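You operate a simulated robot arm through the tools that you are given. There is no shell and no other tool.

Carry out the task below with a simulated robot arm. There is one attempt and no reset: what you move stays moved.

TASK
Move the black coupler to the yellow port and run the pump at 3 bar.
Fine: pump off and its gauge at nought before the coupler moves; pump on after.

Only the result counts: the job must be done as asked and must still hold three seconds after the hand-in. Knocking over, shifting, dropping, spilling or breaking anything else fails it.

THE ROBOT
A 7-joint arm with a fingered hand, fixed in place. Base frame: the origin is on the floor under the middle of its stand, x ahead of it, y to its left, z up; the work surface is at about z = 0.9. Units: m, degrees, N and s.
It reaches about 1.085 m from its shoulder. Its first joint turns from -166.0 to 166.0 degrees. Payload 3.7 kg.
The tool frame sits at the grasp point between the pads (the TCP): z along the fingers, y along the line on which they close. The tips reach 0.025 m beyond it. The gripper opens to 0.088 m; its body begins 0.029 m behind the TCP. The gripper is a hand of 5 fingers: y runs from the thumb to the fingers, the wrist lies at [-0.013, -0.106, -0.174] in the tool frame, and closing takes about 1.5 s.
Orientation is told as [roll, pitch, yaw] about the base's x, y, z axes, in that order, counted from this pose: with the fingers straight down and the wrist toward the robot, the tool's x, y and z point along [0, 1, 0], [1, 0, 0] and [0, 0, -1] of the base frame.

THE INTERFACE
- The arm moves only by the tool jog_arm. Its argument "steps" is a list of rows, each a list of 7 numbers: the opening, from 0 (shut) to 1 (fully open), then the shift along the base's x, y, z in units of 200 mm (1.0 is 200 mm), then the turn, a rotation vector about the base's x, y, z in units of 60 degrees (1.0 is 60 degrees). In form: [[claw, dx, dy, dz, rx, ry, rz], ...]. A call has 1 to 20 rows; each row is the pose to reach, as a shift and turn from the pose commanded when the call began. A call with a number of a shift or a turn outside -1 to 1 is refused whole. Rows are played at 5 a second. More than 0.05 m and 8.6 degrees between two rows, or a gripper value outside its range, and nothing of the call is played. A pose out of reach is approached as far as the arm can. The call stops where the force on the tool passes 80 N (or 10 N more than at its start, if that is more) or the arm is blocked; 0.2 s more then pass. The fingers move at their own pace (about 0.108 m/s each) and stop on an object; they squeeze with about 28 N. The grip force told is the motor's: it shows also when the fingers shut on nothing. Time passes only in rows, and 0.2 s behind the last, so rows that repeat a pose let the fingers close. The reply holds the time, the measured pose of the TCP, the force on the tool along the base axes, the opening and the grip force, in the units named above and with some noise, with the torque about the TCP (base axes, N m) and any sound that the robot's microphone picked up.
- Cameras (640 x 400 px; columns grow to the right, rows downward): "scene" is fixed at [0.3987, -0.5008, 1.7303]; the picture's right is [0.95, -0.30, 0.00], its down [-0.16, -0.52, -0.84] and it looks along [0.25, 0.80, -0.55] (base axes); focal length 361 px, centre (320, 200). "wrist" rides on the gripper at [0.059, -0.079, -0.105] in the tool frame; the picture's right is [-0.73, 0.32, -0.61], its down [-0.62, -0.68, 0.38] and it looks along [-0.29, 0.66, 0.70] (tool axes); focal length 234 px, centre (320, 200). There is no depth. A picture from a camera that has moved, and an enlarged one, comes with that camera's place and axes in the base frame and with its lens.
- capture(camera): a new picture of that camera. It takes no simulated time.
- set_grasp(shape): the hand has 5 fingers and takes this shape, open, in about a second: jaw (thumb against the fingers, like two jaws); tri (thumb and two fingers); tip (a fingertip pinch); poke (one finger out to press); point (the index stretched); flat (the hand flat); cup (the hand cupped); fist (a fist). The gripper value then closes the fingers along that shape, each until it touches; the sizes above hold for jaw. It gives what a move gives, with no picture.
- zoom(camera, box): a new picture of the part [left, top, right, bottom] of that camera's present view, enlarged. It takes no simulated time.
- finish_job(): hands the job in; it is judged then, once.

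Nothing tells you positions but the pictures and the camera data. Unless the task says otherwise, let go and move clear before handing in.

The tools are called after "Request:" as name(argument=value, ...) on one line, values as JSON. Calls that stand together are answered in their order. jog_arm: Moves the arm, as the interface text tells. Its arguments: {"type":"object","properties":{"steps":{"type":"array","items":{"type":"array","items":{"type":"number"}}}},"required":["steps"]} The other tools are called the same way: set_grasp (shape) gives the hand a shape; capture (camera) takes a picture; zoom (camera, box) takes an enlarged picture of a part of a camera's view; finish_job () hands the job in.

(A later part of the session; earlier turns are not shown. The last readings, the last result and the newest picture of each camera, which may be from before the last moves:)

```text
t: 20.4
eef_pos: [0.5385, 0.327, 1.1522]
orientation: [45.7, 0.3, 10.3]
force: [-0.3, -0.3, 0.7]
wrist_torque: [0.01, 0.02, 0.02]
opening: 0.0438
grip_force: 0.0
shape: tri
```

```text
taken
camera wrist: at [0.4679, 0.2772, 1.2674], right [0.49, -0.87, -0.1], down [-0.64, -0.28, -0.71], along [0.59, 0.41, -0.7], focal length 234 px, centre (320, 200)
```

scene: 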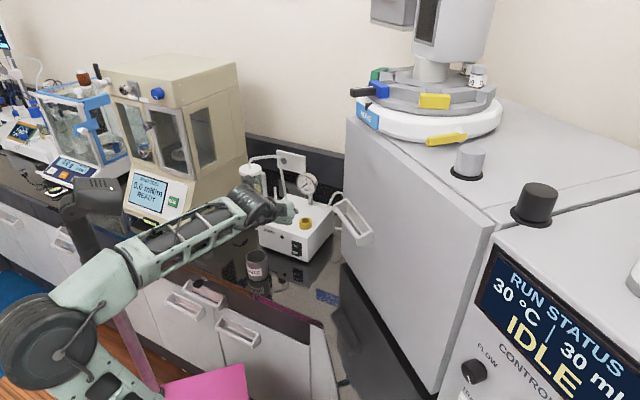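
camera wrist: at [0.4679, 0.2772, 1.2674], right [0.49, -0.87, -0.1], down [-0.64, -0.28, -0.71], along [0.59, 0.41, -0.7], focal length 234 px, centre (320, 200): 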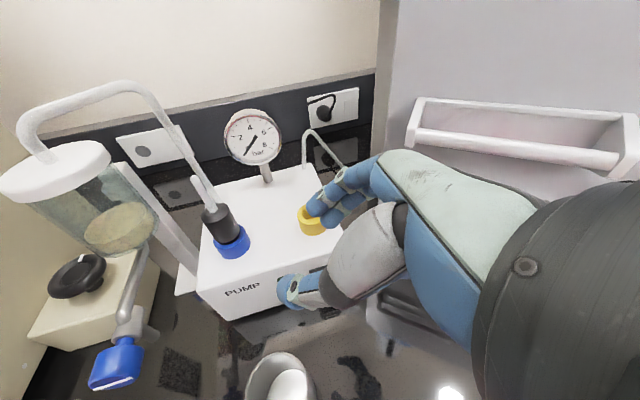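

The arm is comfortable now: roll about 45°, yaw about 10°. I'll zoom in to refine the coupler and yellow-port positions from this viewpoint.

Request:
zoom(camera="wrist", box=[170, 150, 340, 280])

Request:
zoom(camera="scene", box=[250, 170, 340, 240])

```text
3.08 times, centred on (255, 215) of wrist
camera zoom: at [0.4679, 0.2772, 1.2674], right [0.49, -0.87, -0.1], down [-0.64, -0.28, -0.71], along [0.59, 0.41, -0.7], focal length 720 px, centre (520, 154)
```

zoom: 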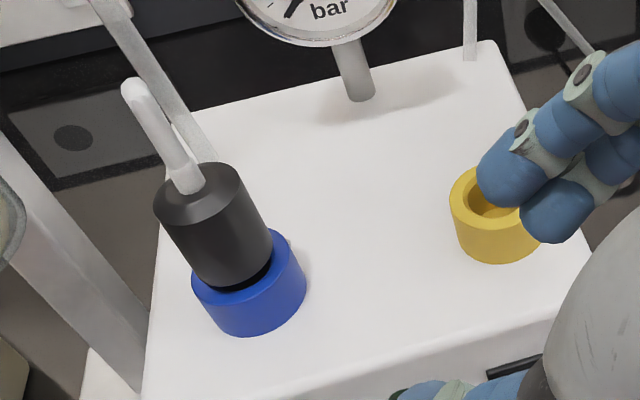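

```text
5.71 times, centred on (295, 205) of scene
camera zoom: at [0.3987, -0.5008, 1.7303], right [0.95, -0.3, 0.0], down [-0.16, -0.52, -0.84], along [0.25, 0.8, -0.55], focal length 2062 px, centre (463, 171)
```

zoom: 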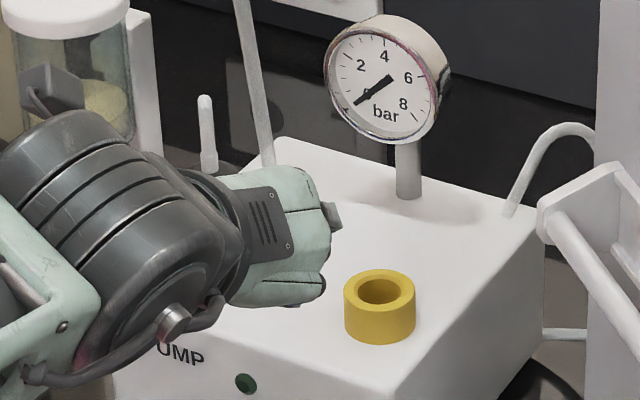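

Refined: the coupler axis is at about (0.5575, 0.487), with its top at z≈1.081. I'll move to the pre-grasp point.

Request:
jog_arm(steps=[[0.5, 0.04, 0.12, 0, 0, 0, 0], [0.5, 0.08, 0.24, -0.03, 0, 0, 0], [0.5, 0.12, 0.36, -0.06, 0, 0, 0], [0.5, 0.1575, 0.465, -0.095, 0, 0, 0], [0.5, 0.1575, 0.465, -0.095, 0, 0, 0]])

Request:
capture(camera="wrist")

Request:
zoom(camera="scene", box=[220, 140, 360, 240])

```text
t: 21.6
eef_pos: [0.5683, 0.4186, 1.1315]
orientation: [45.6, 0.1, 10.2]
force: [0.3, 0.2, 0.4]
wrist_torque: [0.0, 0.0, 0.01]
opening: 0.0439
grip_force: 0.1
shape: tri
```

```text
taken
camera wrist: at [0.4981, 0.37, 1.2466], right [0.48, -0.87, -0.1], down [-0.64, -0.28, -0.71], along [0.59, 0.41, -0.7], focal length 234 px, centre (320, 200)
```

wrist: 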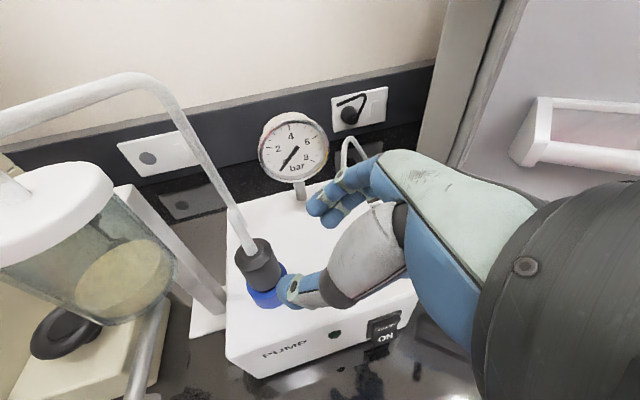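

```text
4.00 times, centred on (290, 190) of scene
camera zoom: at [0.3987, -0.5008, 1.7303], right [0.95, -0.3, 0.0], down [-0.16, -0.52, -0.84], along [0.25, 0.8, -0.55], focal length 1443 px, centre (440, 240)
```

zoom: 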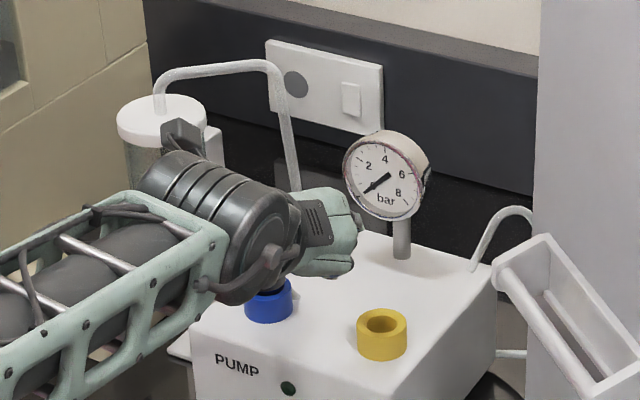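

Alignment looks right: the coupler sits on the line between thumb and fingers. I'll advance along the finger axis partway and check again.

Request:
jog_arm(steps=[[0.5, -0.0095, 0.0545, -0.051, 0, 0, 0], [0.5, -0.019, 0.109, -0.102, 0, 0, 0], [0.5, -0.0285, 0.1635, -0.153, 0, 0, 0], [0.5, -0.038, 0.218, -0.204, 0, 0, 0]])

Request:
capture(camera="wrist")

Request:
zoom(camera="scene", box=[220, 140, 360, 240])

```text
t: 22.6
eef_pos: [0.5626, 0.4629, 1.091]
orientation: [45.8, 0.3, 10.2]
force: [0.2, -1.0, -0.6]
wrist_torque: [0.02, 0.01, -0.01]
opening: 0.0437
grip_force: 0.0
shape: tri
```

```text
taken
camera wrist: at [0.4909, 0.4143, 1.2053], right [0.48, -0.87, -0.1], down [-0.65, -0.28, -0.71], along [0.59, 0.41, -0.7], focal length 234 px, centre (320, 200)
```

wrist: 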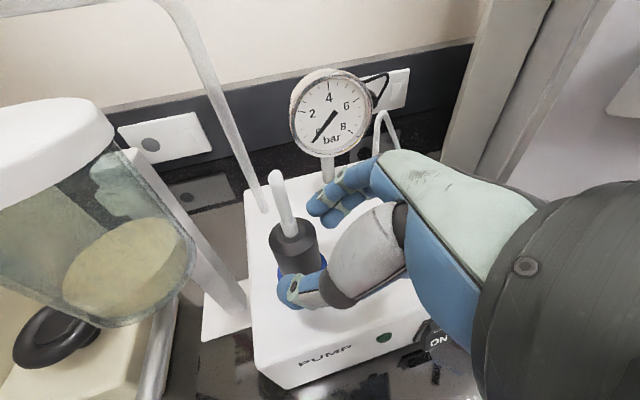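

```text
4.00 times, centred on (290, 190) of scene
camera zoom: at [0.3987, -0.5008, 1.7303], right [0.95, -0.3, 0.0], down [-0.16, -0.52, -0.84], along [0.25, 0.8, -0.55], focal length 1443 px, centre (440, 240)
```

zoom: 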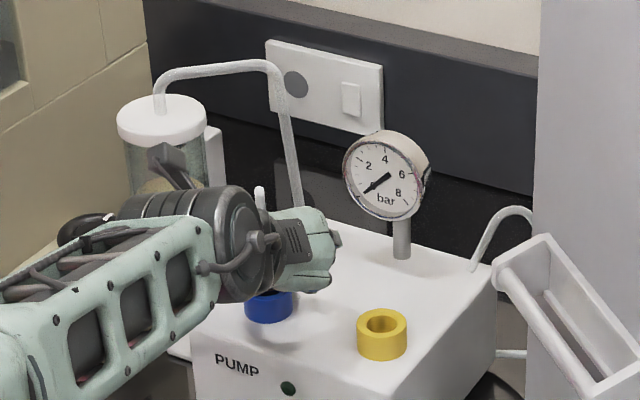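

Everything is tracking within a couple of millimetres. I'll finish the approach so the pads straddle the black body.

Request:
jog_arm(steps=[[0.5, -0.007, 0.035, -0.033, 0, 0, 0], [0.5, -0.014, 0.07, -0.066, 0, 0, 0], [0.5, -0.0205, 0.106, -0.099, 0, 0, 0], [0.5, -0.0205, 0.106, -0.099, 0, 0, 0]])

Request:
zoom(camera="wrist", box=[220, 130, 420, 330])

Request:
zoom(camera="scene", box=[240, 160, 340, 230])

```text
t: 23.6
eef_pos: [0.5594, 0.4823, 1.0728]
orientation: [45.7, 0.1, 10.2]
force: [-0.2, 0.2, -0.5]
wrist_torque: [-0.05, 0.01, -0.01]
opening: 0.0436
grip_force: 0.1
shape: tri
```

```text
2.00 times, centred on (320, 230) of wrist
camera zoom: at [0.4881, 0.4343, 1.187], right [0.48, -0.87, -0.1], down [-0.64, -0.28, -0.71], along [0.59, 0.41, -0.7], focal length 468 px, centre (320, 140)
```

zoom: 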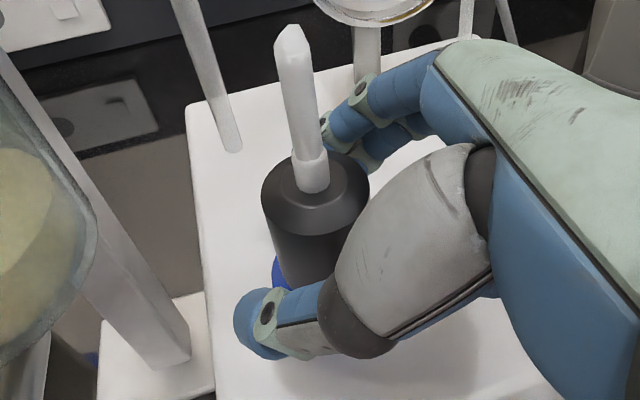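

```text
5.71 times, centred on (290, 195) of scene
camera zoom: at [0.3987, -0.5008, 1.7303], right [0.95, -0.3, 0.0], down [-0.16, -0.52, -0.84], along [0.25, 0.8, -0.55], focal length 2062 px, centre (491, 229)
```

zoom: 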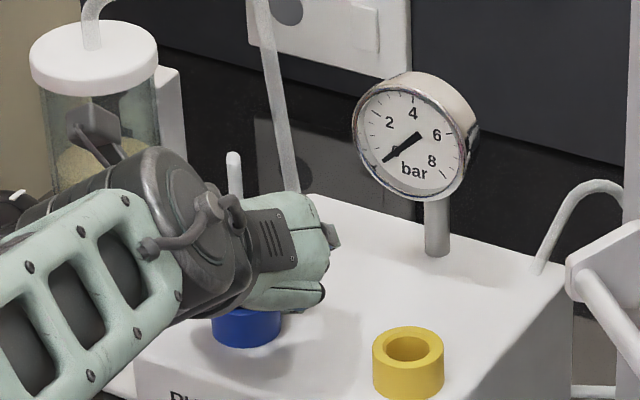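

The coupler body is neatly between the thumb and two fingers, and the gauge reads zero. Closing the grip.

Request:
jog_arm(steps=[[0, 0, 0, 0, 0, 0, 0], [0, 0, 0, 0, 0, 0, 0], [0, 0, 0, 0, 0, 0, 0], [0, 0, 0, 0, 0, 0, 0], [0, 0, 0, 0, 0, 0, 0], [0, 0, 0, 0, 0, 0, 0], [0, 0, 0, 0, 0, 0, 0]])

Request:
zoom(camera="wrist", box=[220, 130, 420, 330])

Request:
zoom(camera="scene", box=[240, 160, 340, 230])

```text
t: 25.2
eef_pos: [0.56, 0.4831, 1.0721]
orientation: [45.8, 0.3, 10.3]
force: [0.4, 0.7, 0.5]
wrist_torque: [-0.01, -0.03, 0.01]
opening: 0.0215
grip_force: 27.9
shape: tri
```

```text
2.00 times, centred on (320, 230) of wrist
camera zoom: at [0.488, 0.4343, 1.1871], right [0.48, -0.87, -0.1], down [-0.64, -0.28, -0.71], along [0.59, 0.41, -0.7], focal length 468 px, centre (320, 140)
```

zoom: 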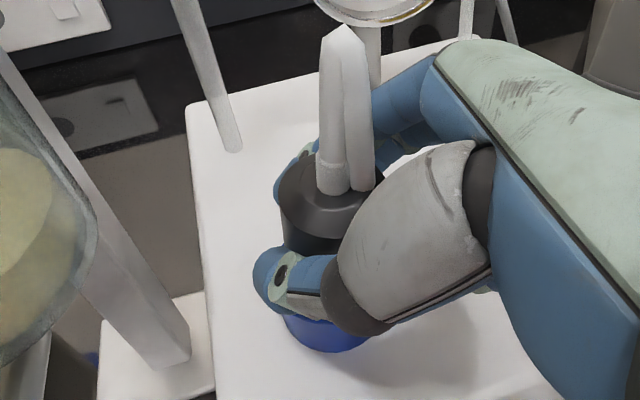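

```text
5.71 times, centred on (290, 195) of scene
camera zoom: at [0.3987, -0.5008, 1.7303], right [0.95, -0.3, 0.0], down [-0.16, -0.52, -0.84], along [0.25, 0.8, -0.55], focal length 2062 px, centre (491, 229)
```

zoom: 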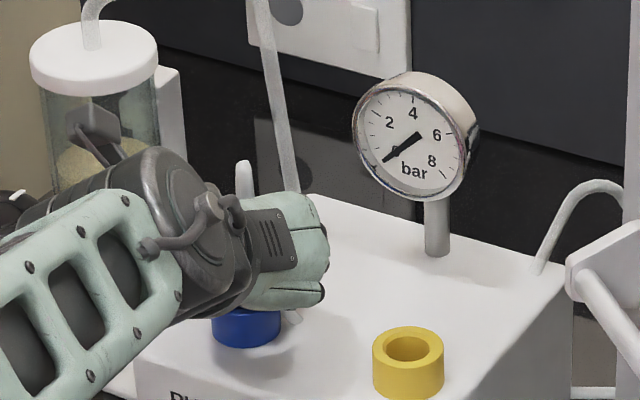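

The grip holds at 28 N. The coupler seems to have turned or shifted slightly, so I'll look closer before lifting.

Request:
zoom(camera="wrist", box=[280, 130, 380, 220])

Request:
zoom(camera="wrist", box=[270, 200, 370, 320])

Request:
zoom(camera="scene", box=[265, 180, 305, 225])

```text
4.44 times, centred on (330, 175) of wrist
camera zoom: at [0.488, 0.4343, 1.1871], right [0.48, -0.87, -0.1], down [-0.64, -0.28, -0.71], along [0.59, 0.41, -0.7], focal length 1041 px, centre (276, 311)
```

zoom: 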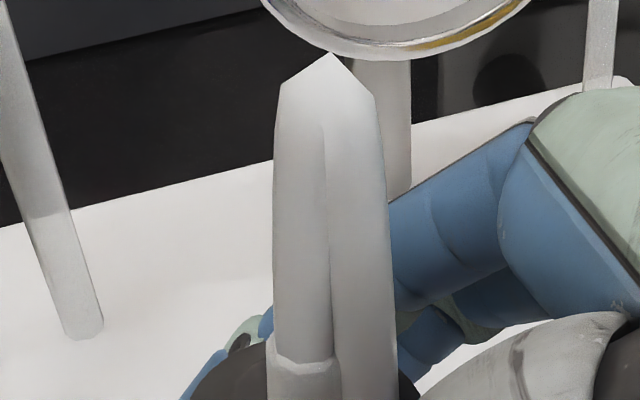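

```text
3.33 times, centred on (320, 260) of wrist
camera zoom: at [0.488, 0.4343, 1.1871], right [0.48, -0.87, -0.1], down [-0.64, -0.28, -0.71], along [0.59, 0.41, -0.7], focal length 781 px, centre (320, 0)
```

zoom: 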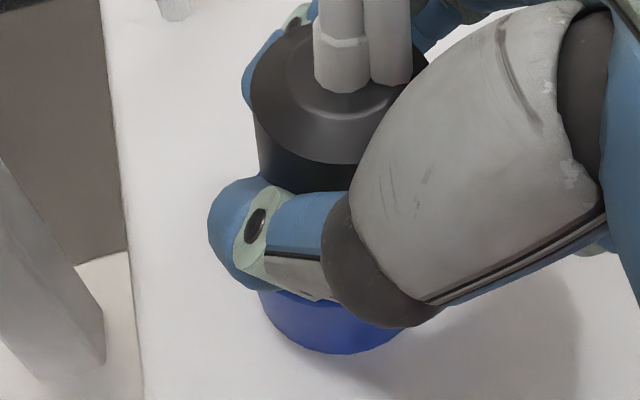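

```text
8.89 times, centred on (285, 202) of scene
camera zoom: at [0.3987, -0.5008, 1.7303], right [0.95, -0.3, 0.0], down [-0.16, -0.52, -0.84], along [0.25, 0.8, -0.55], focal length 3207 px, centre (631, 178)
```

zoom: 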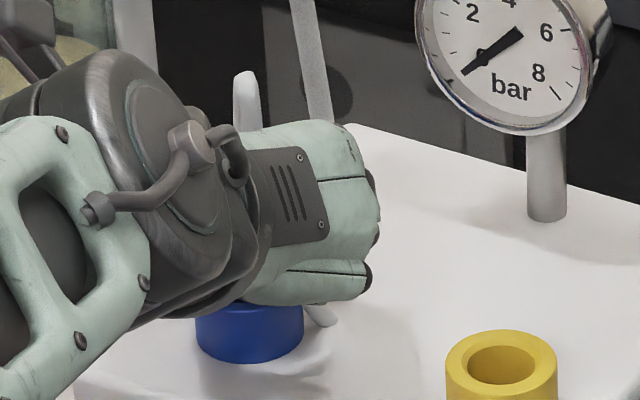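

The top spigot seems to be a folded hose that moved with the coupler when it turned a little; the pump and ring haven't moved. I'll lift gently by 2 cm and watch force and pictures.

Request:
jog_arm(steps=[[0, 0, 0, 0.025, 0, 0, 0], [0, 0, 0, 0.05, 0, 0, 0], [0, 0, 0, 0.075, 0, 0, 0], [0, 0, 0, 0.1, 0, 0, 0]])

Request:
zoom(camera="wrist", box=[220, 120, 420, 340])

Request:
zoom(camera="scene", box=[255, 165, 325, 225])

```text
t: 26.2
eef_pos: [0.557, 0.4841, 1.0928]
orientation: [45.7, 0.3, 10.2]
force: [0.0, -0.3, -0.3]
wrist_torque: [-0.04, 0.0, 0.02]
opening: 0.0212
grip_force: 27.7
shape: tri
```

```text
1.82 times, centred on (320, 230) of wrist
camera zoom: at [0.487, 0.435, 1.2073], right [0.48, -0.87, -0.1], down [-0.64, -0.28, -0.71], along [0.59, 0.41, -0.7], focal length 426 px, centre (320, 146)
```

zoom: 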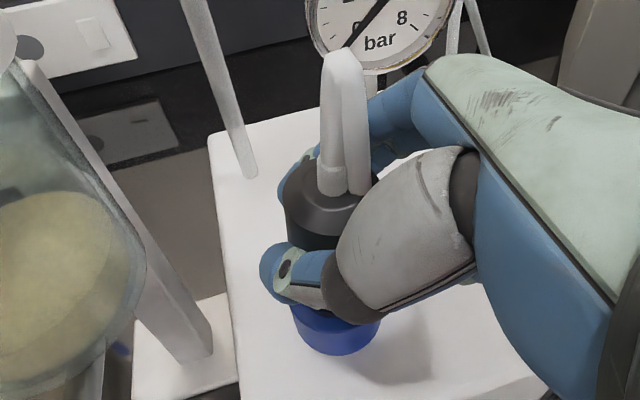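

```text
6.67 times, centred on (290, 195) of scene
camera zoom: at [0.3987, -0.5008, 1.7303], right [0.95, -0.3, 0.0], down [-0.16, -0.52, -0.84], along [0.25, 0.8, -0.55], focal length 2405 px, centre (520, 233)
```

zoom: 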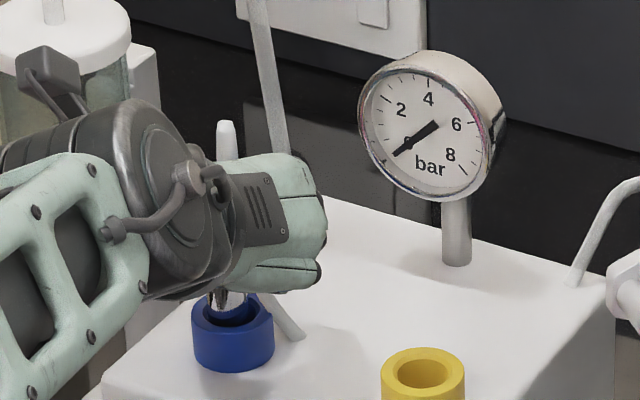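

It lifts freely, with the metal plug coming out of the blue port and a hose running from the pump top. I'll lift further to clear the ring.

Request:
jog_arm(steps=[[0, 0, 0, 0.06, 0, 0, 0], [0, 0, 0, 0.12, 0, 0, 0], [0, 0, 0, 0.18, 0, 0, 0], [0, 0, 0, 0.2, 0, 0, 0]])

Request:
capture(camera="wrist")

Request:
zoom(camera="scene", box=[240, 150, 340, 230])

```text
t: 27.2
eef_pos: [0.5576, 0.4824, 1.1332]
orientation: [45.7, 0.2, 10.2]
force: [0.8, -0.5, -1.5]
wrist_torque: [0.04, 0.01, 0.0]
opening: 0.0213
grip_force: 27.6
shape: tri
```

```text
taken
camera wrist: at [0.4873, 0.4343, 1.2477], right [0.48, -0.87, -0.1], down [-0.65, -0.28, -0.71], along [0.59, 0.41, -0.7], focal length 234 px, centre (320, 200)
```

wrist: 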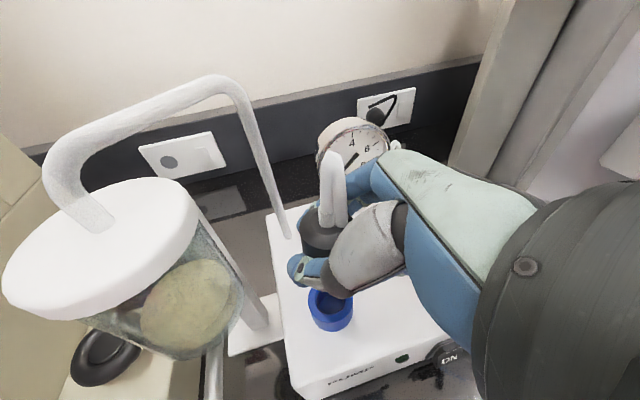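

```text
5.00 times, centred on (290, 190) of scene
camera zoom: at [0.3987, -0.5008, 1.7303], right [0.95, -0.3, 0.0], down [-0.16, -0.52, -0.84], along [0.25, 0.8, -0.55], focal length 1804 px, centre (470, 250)
```

zoom: 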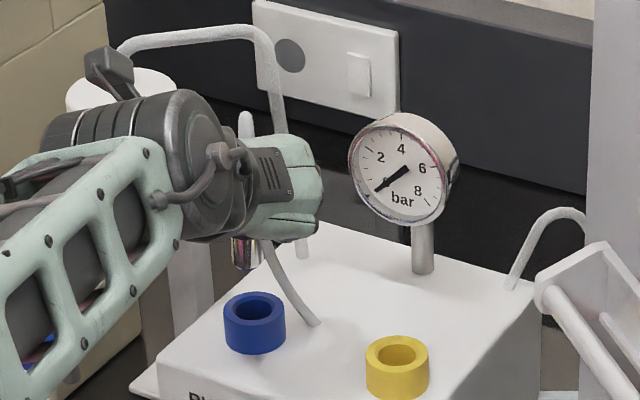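

The plug is clear of the blue port. To get an accurate shift from blue to yellow, I'll zoom in on both empty bores from both cameras.

Request:
zoom(camera="scene", box=[275, 192, 331, 227])

Request:
zoom(camera="wrist", box=[270, 240, 390, 340])

Request:
zoom(camera="scene", box=[275, 170, 315, 215])

```text
11.43 times, centred on (303, 210) of scene
camera zoom: at [0.3987, -0.5008, 1.7303], right [0.95, -0.3, 0.0], down [-0.16, -0.52, -0.84], along [0.25, 0.8, -0.55], focal length 4124 px, centre (514, 91)
```

zoom: 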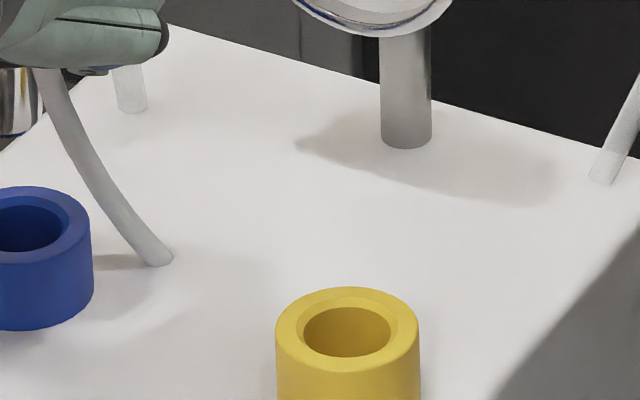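

```text
4.00 times, centred on (330, 290) of wrist
camera zoom: at [0.4873, 0.4343, 1.2477], right [0.48, -0.87, -0.1], down [-0.65, -0.28, -0.71], along [0.59, 0.41, -0.7], focal length 937 px, centre (280, -160)
```

zoom: 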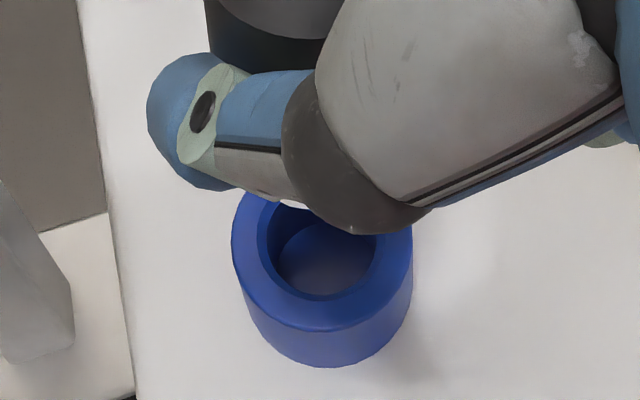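

```text
8.89 times, centred on (295, 192) of scene
camera zoom: at [0.3987, -0.5008, 1.7303], right [0.95, -0.3, 0.0], down [-0.16, -0.52, -0.84], along [0.25, 0.8, -0.55], focal length 3207 px, centre (542, 267)
```

zoom: 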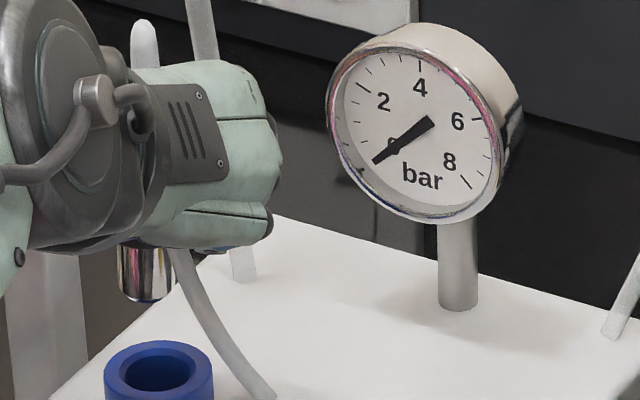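

The bores are about (+0.077, −0.076) m apart, and the plug (Ø20) has about 2 mm of radial clearance in the bore (Ø25). I'll carry it at this height to above the yellow port, moving toward −y first to stay away from the gauge.

Request:
jog_arm(steps=[[0, 0.0, -0.08, 0.03, 0, 0, 0], [0, 0.04, -0.16, 0.05, 0, 0, 0], [0, 0.12, -0.22, 0.05, 0, 0, 0], [0, 0.2, -0.27, 0.05, 0, 0, 0], [0, 0.28, -0.32, 0.05, 0, 0, 0], [0, 0.35, -0.36, 0.03, 0, 0, 0], [0, 0.3855, -0.381, 0.0, 0, 0, 0], [0, 0.3855, -0.381, 0.0, 0, 0, 0]])

Request:
capture(camera="wrist")

Request:
zoom(camera="scene", box=[250, 160, 350, 240])

```text
t: 29.0
eef_pos: [0.6355, 0.408, 1.1346]
orientation: [45.8, 0.2, 10.2]
force: [0.1, 0.0, -1.3]
wrist_torque: [0.0, 0.01, 0.0]
opening: 0.0212
grip_force: 27.8
shape: tri
```

```text
taken
camera wrist: at [0.5642, 0.3597, 1.2489], right [0.48, -0.87, -0.1], down [-0.65, -0.28, -0.71], along [0.59, 0.41, -0.7], focal length 234 px, centre (320, 200)
```

wrist: 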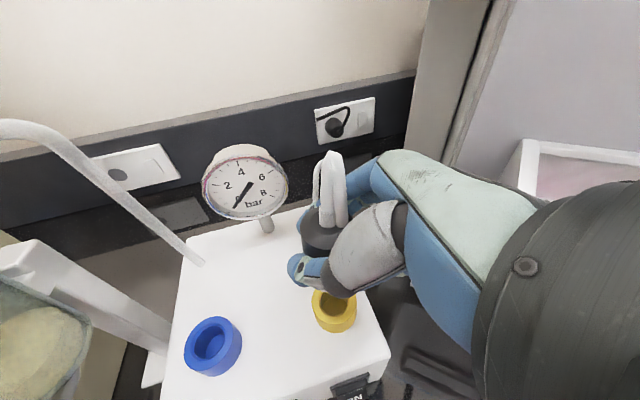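

```text
5.00 times, centred on (300, 200) of scene
camera zoom: at [0.3987, -0.5008, 1.7303], right [0.95, -0.3, 0.0], down [-0.16, -0.52, -0.84], along [0.25, 0.8, -0.55], focal length 1804 px, centre (420, 200)
```

zoom: 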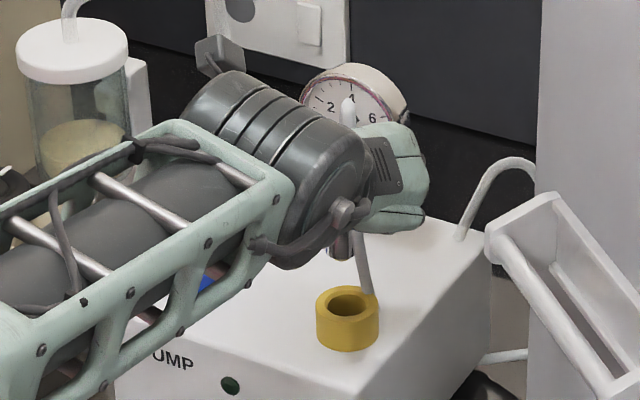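

The coupler is above the yellow port. I'll compare the yellow ring's place in the wrist view with where the blue ring was at the same stage.

Request:
zoom(camera="wrist", box=[270, 240, 390, 340])

Request:
zoom(camera="scene", box=[295, 185, 335, 235])

```text
4.00 times, centred on (330, 290) of wrist
camera zoom: at [0.5642, 0.3597, 1.2489], right [0.48, -0.87, -0.1], down [-0.65, -0.28, -0.71], along [0.59, 0.41, -0.7], focal length 937 px, centre (280, -160)
```

zoom: 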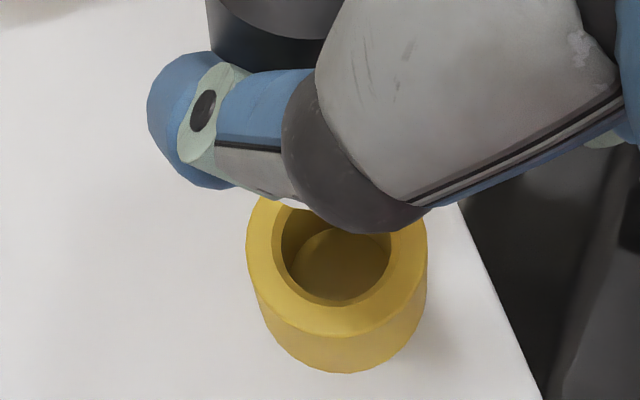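

```text
8.00 times, centred on (315, 210) of scene
camera zoom: at [0.3987, -0.5008, 1.7303], right [0.95, -0.3, 0.0], down [-0.16, -0.52, -0.84], along [0.25, 0.8, -0.55], focal length 2886 px, centre (360, 120)
```

zoom: 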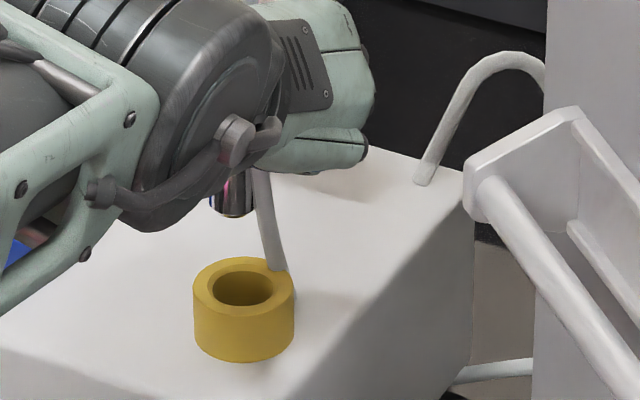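

The yellow ring is offset by about (+1.5, −3) mm relative to the seated reference. I'll correct most of that and lower until the plug is just above the ring, then re-check alignment.

Request:
jog_arm(steps=[[0, 0.0065, -0.01, -0.03, 0, 0, 0], [0, 0.0065, -0.01, -0.07, 0, 0, 0], [0, 0.0065, -0.01, -0.11, 0, 0, 0], [0, 0.0065, -0.01, -0.14, 0, 0, 0], [0, 0.0065, -0.01, -0.14, 0, 0, 0]])

Request:
zoom(camera="scene", box=[295, 190, 335, 225])

Request:
zoom(camera="wrist", box=[270, 220, 390, 340])

```text
t: 30.2
eef_pos: [0.638, 0.4067, 1.1047]
orientation: [45.7, 0.2, 10.2]
force: [0.4, -0.5, -0.7]
wrist_torque: [0.04, -0.02, 0.04]
opening: 0.0208
grip_force: 27.7
shape: tri
```

```text
11.43 times, centred on (315, 208) of scene
camera zoom: at [0.3987, -0.5008, 1.7303], right [0.95, -0.3, 0.0], down [-0.16, -0.52, -0.84], along [0.25, 0.8, -0.55], focal length 4124 px, centre (377, 114)
```

zoom: 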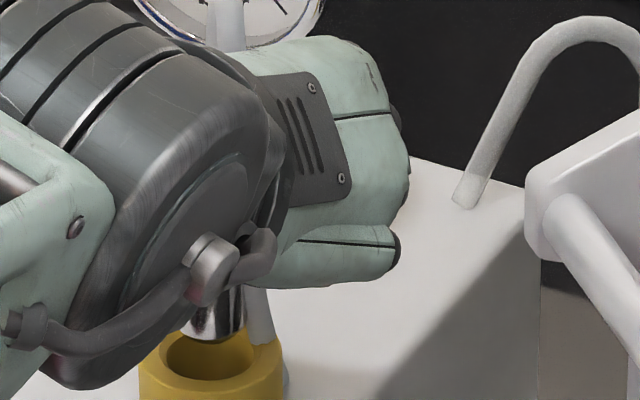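

```text
3.33 times, centred on (330, 280) of wrist
camera zoom: at [0.5668, 0.3578, 1.2191], right [0.48, -0.87, -0.1], down [-0.64, -0.28, -0.71], along [0.59, 0.41, -0.7], focal length 781 px, centre (287, -67)
```

zoom: 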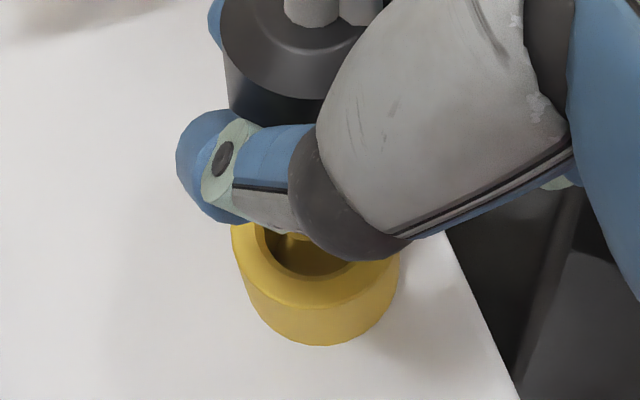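

The plug is centred above the yellow bore to within a millimetre or two. I'll lower slowly and watch for contact force.

Request:
jog_arm(steps=[[0, 0, 0, -0.015, 0, 0, 0], [0, 0, 0, -0.03, 0, 0, 0], [0, 0, 0, -0.045, 0, 0, 0], [0, 0, 0, -0.06, 0, 0, 0], [0, 0, 0, -0.075, 0, 0, 0]])

Request:
zoom(camera="scene", box=[295, 190, 335, 225])

Request:
zoom(camera="wrist", box=[270, 160, 390, 340])

```text
t: 31.4
eef_pos: [0.6377, 0.406, 1.0896]
orientation: [45.6, 0.2, 10.4]
force: [0.4, -0.3, -1.3]
wrist_torque: [-0.01, 0.01, -0.01]
opening: 0.021
grip_force: 28.3
shape: tri
```

```text
11.43 times, centred on (315, 208) of scene
camera zoom: at [0.3987, -0.5008, 1.7303], right [0.95, -0.3, 0.0], down [-0.16, -0.52, -0.84], along [0.25, 0.8, -0.55], focal length 4124 px, centre (377, 114)
```

zoom: 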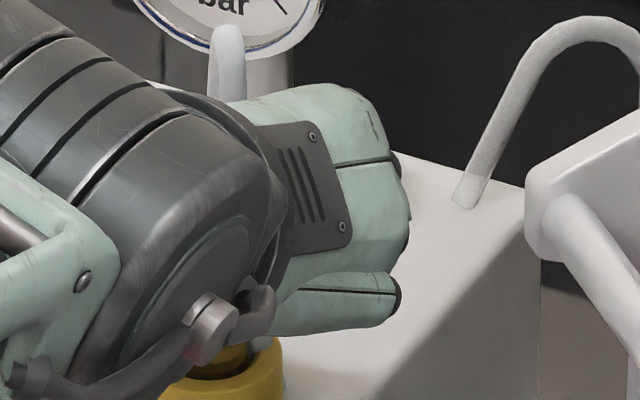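

```text
2.22 times, centred on (330, 250) of wrist
camera zoom: at [0.5667, 0.3573, 1.2044], right [0.49, -0.87, -0.1], down [-0.64, -0.28, -0.71], along [0.59, 0.41, -0.7], focal length 520 px, centre (298, 89)
```

zoom: 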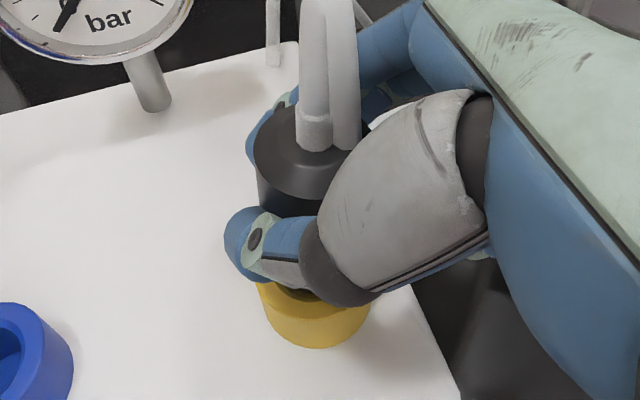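

The plug is entering the bore with no contact force. I'll keep lowering toward the seated height.

Request:
jog_arm(steps=[[0, 0, 0, -0.012, 0, 0, 0], [0, 0, 0, -0.024, 0, 0, 0], [0, 0, 0, -0.036, 0, 0, 0], [0, 0, 0, -0.048, 0, 0, 0], [0, 0, 0, -0.06, 0, 0, 0], [0, 0, 0, -0.072, 0, 0, 0]])

Request:
zoom(camera="wrist", box=[270, 160, 390, 340])

```text
t: 32.8
eef_pos: [0.6366, 0.4056, 1.0751]
orientation: [45.7, 0.3, 10.1]
force: [-0.1, 0.6, -1.3]
wrist_torque: [0.02, 0.01, -0.01]
opening: 0.0206
grip_force: 28.1
shape: tri
```

```text
2.22 times, centred on (330, 250) of wrist
camera zoom: at [0.5667, 0.3581, 1.1911], right [0.48, -0.87, -0.1], down [-0.65, -0.28, -0.71], along [0.59, 0.41, -0.7], focal length 520 px, centre (298, 89)
```

zoom: 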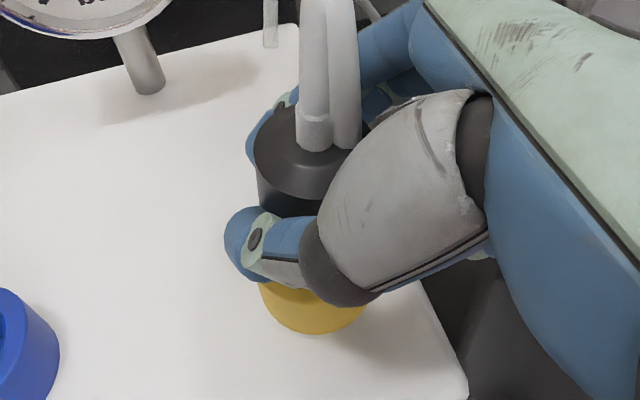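

About 4 mm to go to the seated height; I'll lower the rest in 1 mm steps.

Request:
jog_arm(steps=[[0, 0, 0, -0.005, 0, 0, 0], [0, 0, 0, -0.01, 0, 0, 0], [0, 0, 0, -0.015, 0, 0, 0], [0, 0, 0, -0.02, 0, 0, 0], [0, 0, 0, -0.02, 0, 0, 0]])

Request:
zoom(camera="wrist", box=[270, 160, 390, 340])

Request:
zoom(camera="scene", box=[270, 170, 350, 235])

```text
t: 34.0
eef_pos: [0.6374, 0.4056, 1.0717]
orientation: [45.7, 0.2, 10.1]
force: [0.3, -0.2, 0.4]
wrist_torque: [0.01, 0.01, 0.03]
opening: 0.0209
grip_force: 28.4
shape: tri
```

```text
2.22 times, centred on (330, 250) of wrist
camera zoom: at [0.5664, 0.3571, 1.1871], right [0.48, -0.87, -0.1], down [-0.64, -0.28, -0.71], along [0.59, 0.41, -0.7], focal length 520 px, centre (298, 89)
```

zoom: 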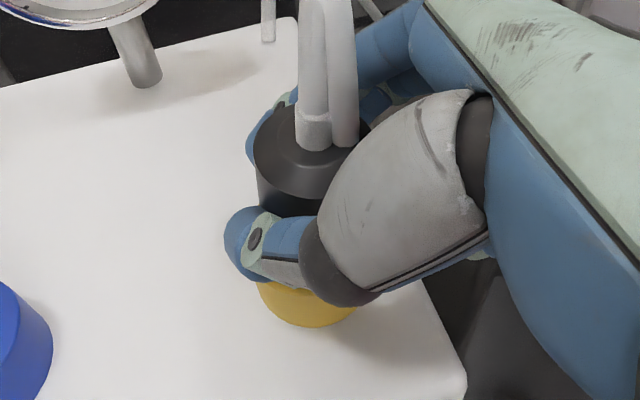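

```text
6.15 times, centred on (310, 202) of scene
camera zoom: at [0.3987, -0.5008, 1.7303], right [0.95, -0.3, 0.0], down [-0.16, -0.52, -0.84], along [0.25, 0.8, -0.55], focal length 2220 px, centre (382, 185)
```

zoom: 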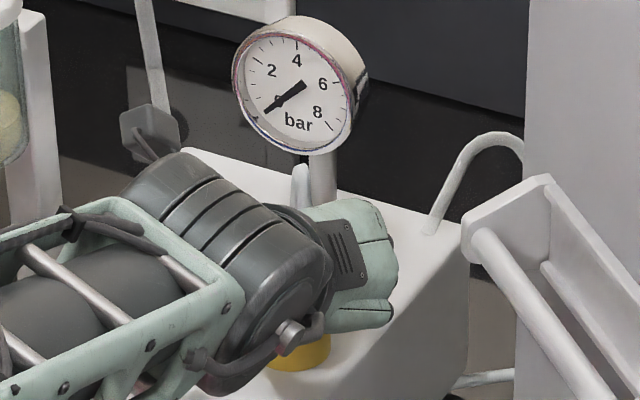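

At the seated height with no force. I'll feel for the bottom with another 2 mm.

Request:
jog_arm(steps=[[0, 0, 0, -0.005, 0, 0, 0], [0, 0, 0, -0.01, 0, 0, 0], [0, 0, 0, -0.01, 0, 0, 0]])

```text
t: 34.8
eef_pos: [0.6371, 0.4055, 1.0705]
orientation: [45.8, 0.2, 10.2]
force: [1.9, 4.5, 12.6]
wrist_torque: [0.13, -0.12, 0.03]
opening: 0.0214
grip_force: 27.7
shape: tri
```

Contact at 12 N: the coupler has bottomed in the yellow port. I'll ease up 1 mm and open the fingers just enough.

Request:
jog_arm(steps=[[0, 0, 0, 0.005, 0, 0, 0], [0.3, 0, 0, 0.005, 0, 0, 0], [0.4, 0, 0, 0.005, 0, 0, 0], [0.5, 0, 0, 0.005, 0, 0, 0], [0.5, 0, 0, 0.005, 0, 0, 0], [0.5, 0, 0, 0.005, 0, 0, 0]])

Request:
capture(camera="wrist")

Request:
zoom(camera="wrist", box=[250, 130, 410, 330])

```text
t: 36.2
eef_pos: [0.6364, 0.4051, 1.0707]
orientation: [45.7, 0.2, 10.2]
force: [0.4, 0.0, -0.5]
wrist_torque: [-0.01, 0.0, -0.01]
opening: 0.0436
grip_force: 0.2
shape: tri
```

```text
taken
camera wrist: at [0.5659, 0.3567, 1.1849], right [0.48, -0.87, -0.1], down [-0.65, -0.28, -0.71], along [0.59, 0.41, -0.7], focal length 234 px, centre (320, 200)
```

wrist: 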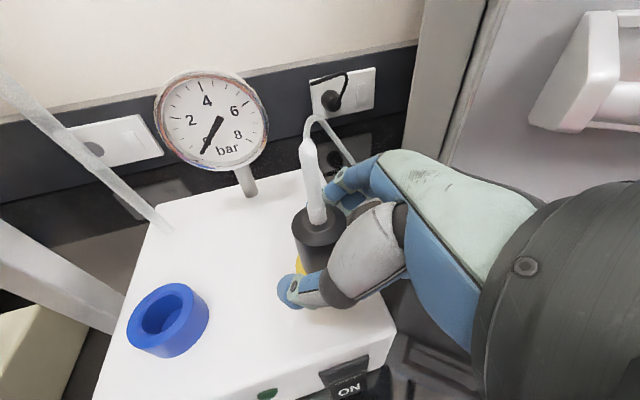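

```text
2.00 times, centred on (330, 230) of wrist
camera zoom: at [0.5659, 0.3567, 1.1849], right [0.48, -0.87, -0.1], down [-0.65, -0.28, -0.71], along [0.59, 0.41, -0.7], focal length 468 px, centre (300, 140)
```

zoom: 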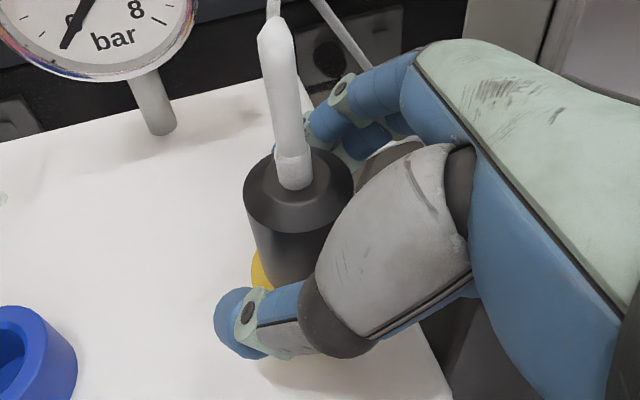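

The coupler stands in the yellow port and the fingers are free. I'll retreat along the finger axis in small steps, stopping before the back of the hand nears the chamber's door handle.

Request:
jog_arm(steps=[[0.5, 0.0064, -0.0352, 0.0349, 0, 0, 0], [0.5, 0.0128, -0.0704, 0.0698, 0, 0, 0], [0.5, 0.0192, -0.1056, 0.1047, 0, 0, 0], [0.5, 0.0256, -0.1408, 0.1396, 0, 0, 0], [0.5, 0.032, -0.176, 0.1745, 0, 0, 0]])

Request:
capture(camera="wrist")

Request:
zoom(camera="scene", box=[250, 160, 360, 240])

```text
t: 37.4
eef_pos: [0.6437, 0.3708, 1.1047]
orientation: [45.6, 0.1, 10.3]
force: [0.6, 0.2, -0.1]
wrist_torque: [0.01, 0.03, 0.02]
opening: 0.0437
grip_force: 0.1
shape: tri
```

```text
taken
camera wrist: at [0.5723, 0.3212, 1.2187], right [0.48, -0.87, -0.1], down [-0.64, -0.28, -0.71], along [0.59, 0.41, -0.7], focal length 234 px, centre (320, 200)
```

wrist: 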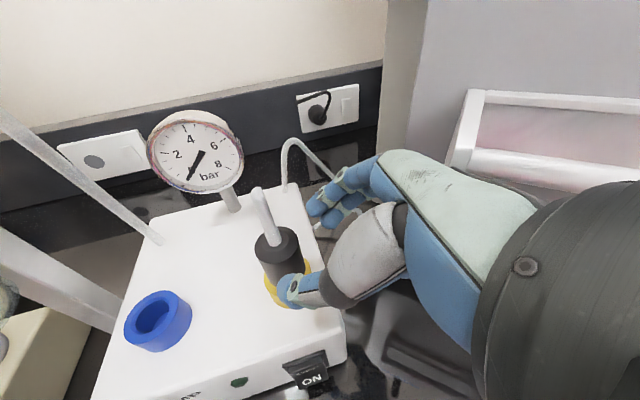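

```text
5.00 times, centred on (305, 200) of scene
camera zoom: at [0.3987, -0.5008, 1.7303], right [0.95, -0.3, 0.0], down [-0.16, -0.52, -0.84], along [0.25, 0.8, -0.55], focal length 1804 px, centre (395, 200)
```

zoom: 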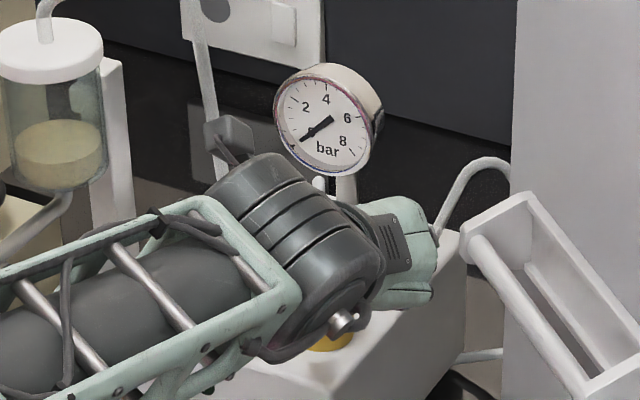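

The coupler is upright in yellow and the tips are clear of it. I'll go straight up past the spigot, then swing left and back to the open area in front of the pump.

Request:
jog_arm(steps=[[0.5, 0, 0, 0.1, 0, 0, 0], [0.5, 0, 0, 0.2, 0, 0, 0], [0.5, 0, 0, 0.3, 0, 0, 0], [0.5, 0, 0, 0.4, 0, 0, 0], [0.5, -0.12, -0.05, 0.4, 0, 0, 0], [0.5, -0.24, -0.12, 0.4, 0, 0, 0], [0.5, -0.36, -0.2, 0.4, 0, 0, 0], [0.5, -0.48, -0.3, 0.36, 0, 0, 0], [0.5, -0.57, -0.42, 0.32, 0, 0, 0]])

Request:
capture(camera="wrist")

Request:
zoom(camera="scene", box=[230, 150, 370, 270])

```text
t: 39.4
eef_pos: [0.5338, 0.2857, 1.1668]
orientation: [45.7, 0.3, 10.3]
force: [0.1, 0.1, -0.9]
wrist_torque: [0.01, -0.01, 0.01]
opening: 0.0437
grip_force: 0.0
shape: tri
```

```text
taken
camera wrist: at [0.4617, 0.2369, 1.2827], right [0.48, -0.87, -0.1], down [-0.65, -0.28, -0.71], along [0.59, 0.41, -0.7], focal length 234 px, centre (320, 200)
```

wrist: 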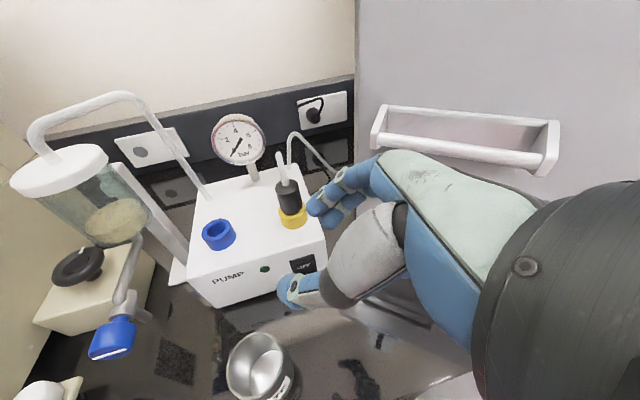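

```text
3.33 times, centred on (300, 210) of scene
camera zoom: at [0.3987, -0.5008, 1.7303], right [0.95, -0.3, 0.0], down [-0.16, -0.52, -0.84], along [0.25, 0.8, -0.55], focal length 1203 px, centre (387, 167)
```

zoom: 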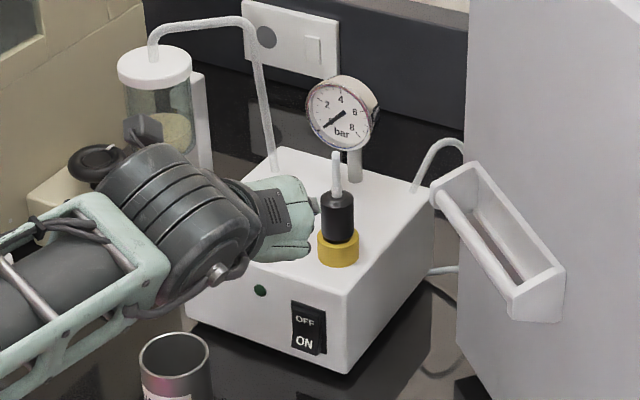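

The coupler looks upright in the yellow port. I'll zoom in to confirm it's fully seated and that nothing else has changed.

Request:
zoom(camera="scene", box=[275, 180, 335, 235])

Request:
zoom(camera="wrist", box=[180, 100, 350, 310])

```text
7.27 times, centred on (305, 208) of scene
camera zoom: at [0.3987, -0.5008, 1.7303], right [0.95, -0.3, 0.0], down [-0.16, -0.52, -0.84], along [0.25, 0.8, -0.55], focal length 2624 px, centre (429, 146)
```

zoom: 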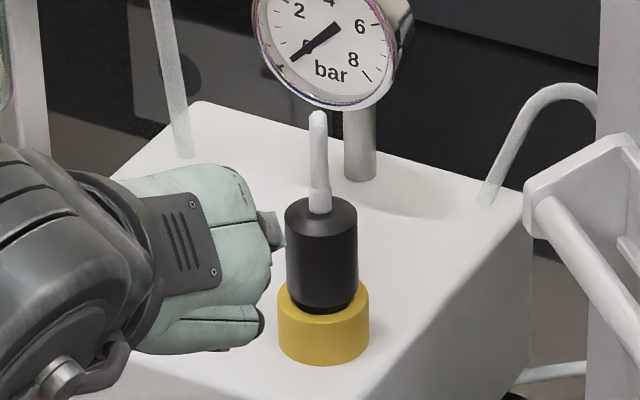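

```text
1.90 times, centred on (265, 205) of wrist
camera zoom: at [0.4617, 0.2369, 1.2827], right [0.48, -0.87, -0.1], down [-0.65, -0.28, -0.71], along [0.59, 0.41, -0.7], focal length 446 px, centre (425, 190)
```

zoom: 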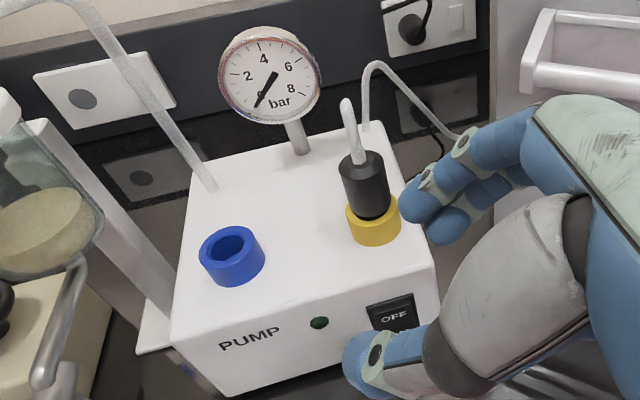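

The coupler is seated as deep in yellow as it was in blue, and the gauge reads 0. I'll rotate the hand back to the proven poking orientation here in free space.

Request:
jog_arm(steps=[[1, 0, 0, 0, -0.031, -0.1225, 0.0414], [1, 0, -0.01, 0, -0.0625, -0.245, 0.0828], [1, 0, -0.02, 0, -0.094, -0.3675, 0.124], [1, 0, -0.03, 0, -0.125, -0.49, 0.1655], [1, 0, -0.03, 0, -0.156, -0.6125, 0.207], [1, 0, -0.03, 0, -0.1875, -0.735, 0.248], [1, 0, -0.03, 0, -0.219, -0.8575, 0.29], [1, 0, -0.03, 0, -0.25, -0.98, 0.331], [1, 0, -0.03, 0, -0.25, -0.98, 0.331]])

Request:
set_grasp(shape="poke")

Request:
capture(camera="scene")

Request:
capture(camera="wrist")

```text
t: 41.4
eef_pos: [0.53, 0.2795, 1.1687]
orientation: [0.3, -44.9, 51.8]
force: [-0.1, -0.5, 0.6]
wrist_torque: [0.03, 0.0, -0.01]
opening: 0.0875
grip_force: 0.1
shape: tri
```

```text
t: 42.3
eef_pos: [0.5299, 0.2792, 1.1689]
orientation: [0.5, -44.8, 51.7]
force: [-0.2, -0.5, -0.8]
wrist_torque: [-0.03, -0.01, -0.02]
opening: 0.0001
grip_force: 0.0
shape: poke
```

```text
taken
```

scene: 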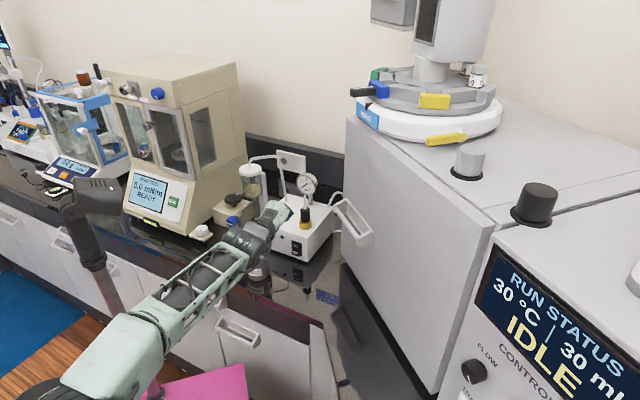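

```text
taken
camera wrist: at [0.4042, 0.2126, 1.1868], right [0.45, -0.61, 0.65], down [0.36, -0.55, -0.76], along [0.82, 0.57, -0.03], focal length 234 px, centre (320, 200)
```

wrist: 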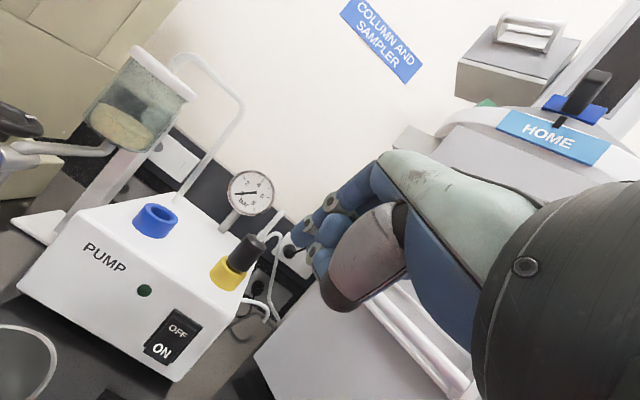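

The poke shape is set and the pose matches. The ON half is about 27 mm below where I pressed OFF, so I'll come down in front of the switch and check clearances.

Request:
jog_arm(steps=[[1, 0, 0, -0.14, 0, 0, 0], [1, 0, 0, -0.28, 0, 0, 0], [1, 0, 0, -0.42, 0, 0, 0], [1, 0.01, 0.01, -0.56, 0, 0, 0], [1, 0.03, 0.04, -0.7, 0, 0, 0], [1, 0.05, 0.07, -0.83, 0, 0, 0], [1, 0.06, 0.1, -0.95, 0, 0, 0]])

Request:
capture(camera="scene")

Request:
capture(camera="wrist")

Request:
zoom(camera="scene", box=[200, 200, 350, 320])

```text
t: 43.9
eef_pos: [0.5431, 0.3001, 0.9787]
orientation: [0.4, -44.9, 51.5]
force: [0.4, 0.1, -0.3]
wrist_torque: [0.0, 0.0, -0.01]
opening: 0.0
grip_force: 0.1
shape: poke
```

```text
taken
```

scene: 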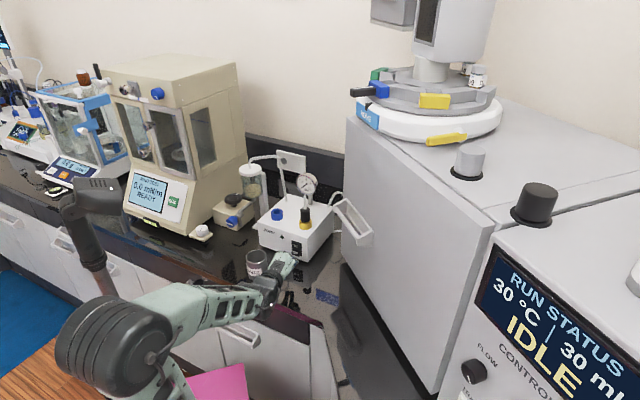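

```text
taken
camera wrist: at [0.4158, 0.2333, 0.9963], right [0.45, -0.61, 0.65], down [0.36, -0.55, -0.76], along [0.82, 0.57, -0.03], focal length 234 px, centre (320, 200)
```

wrist: 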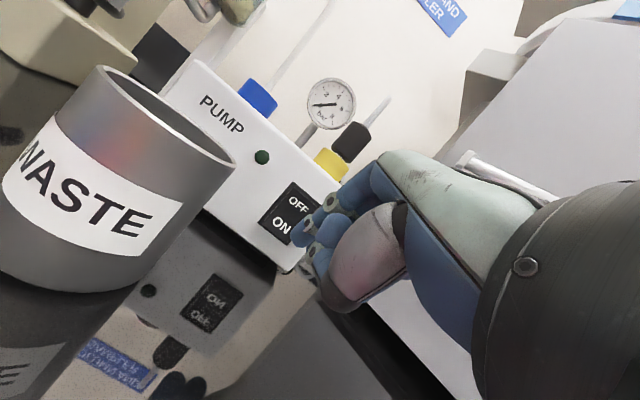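

```text
3.33 times, centred on (275, 260) of scene
camera zoom: at [0.3987, -0.5008, 1.7303], right [0.95, -0.3, 0.0], down [-0.16, -0.52, -0.84], along [0.25, 0.8, -0.55], focal length 1203 px, centre (470, 0)
```

zoom: 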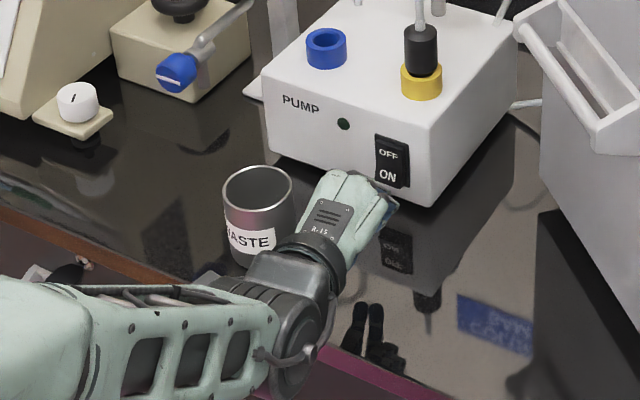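

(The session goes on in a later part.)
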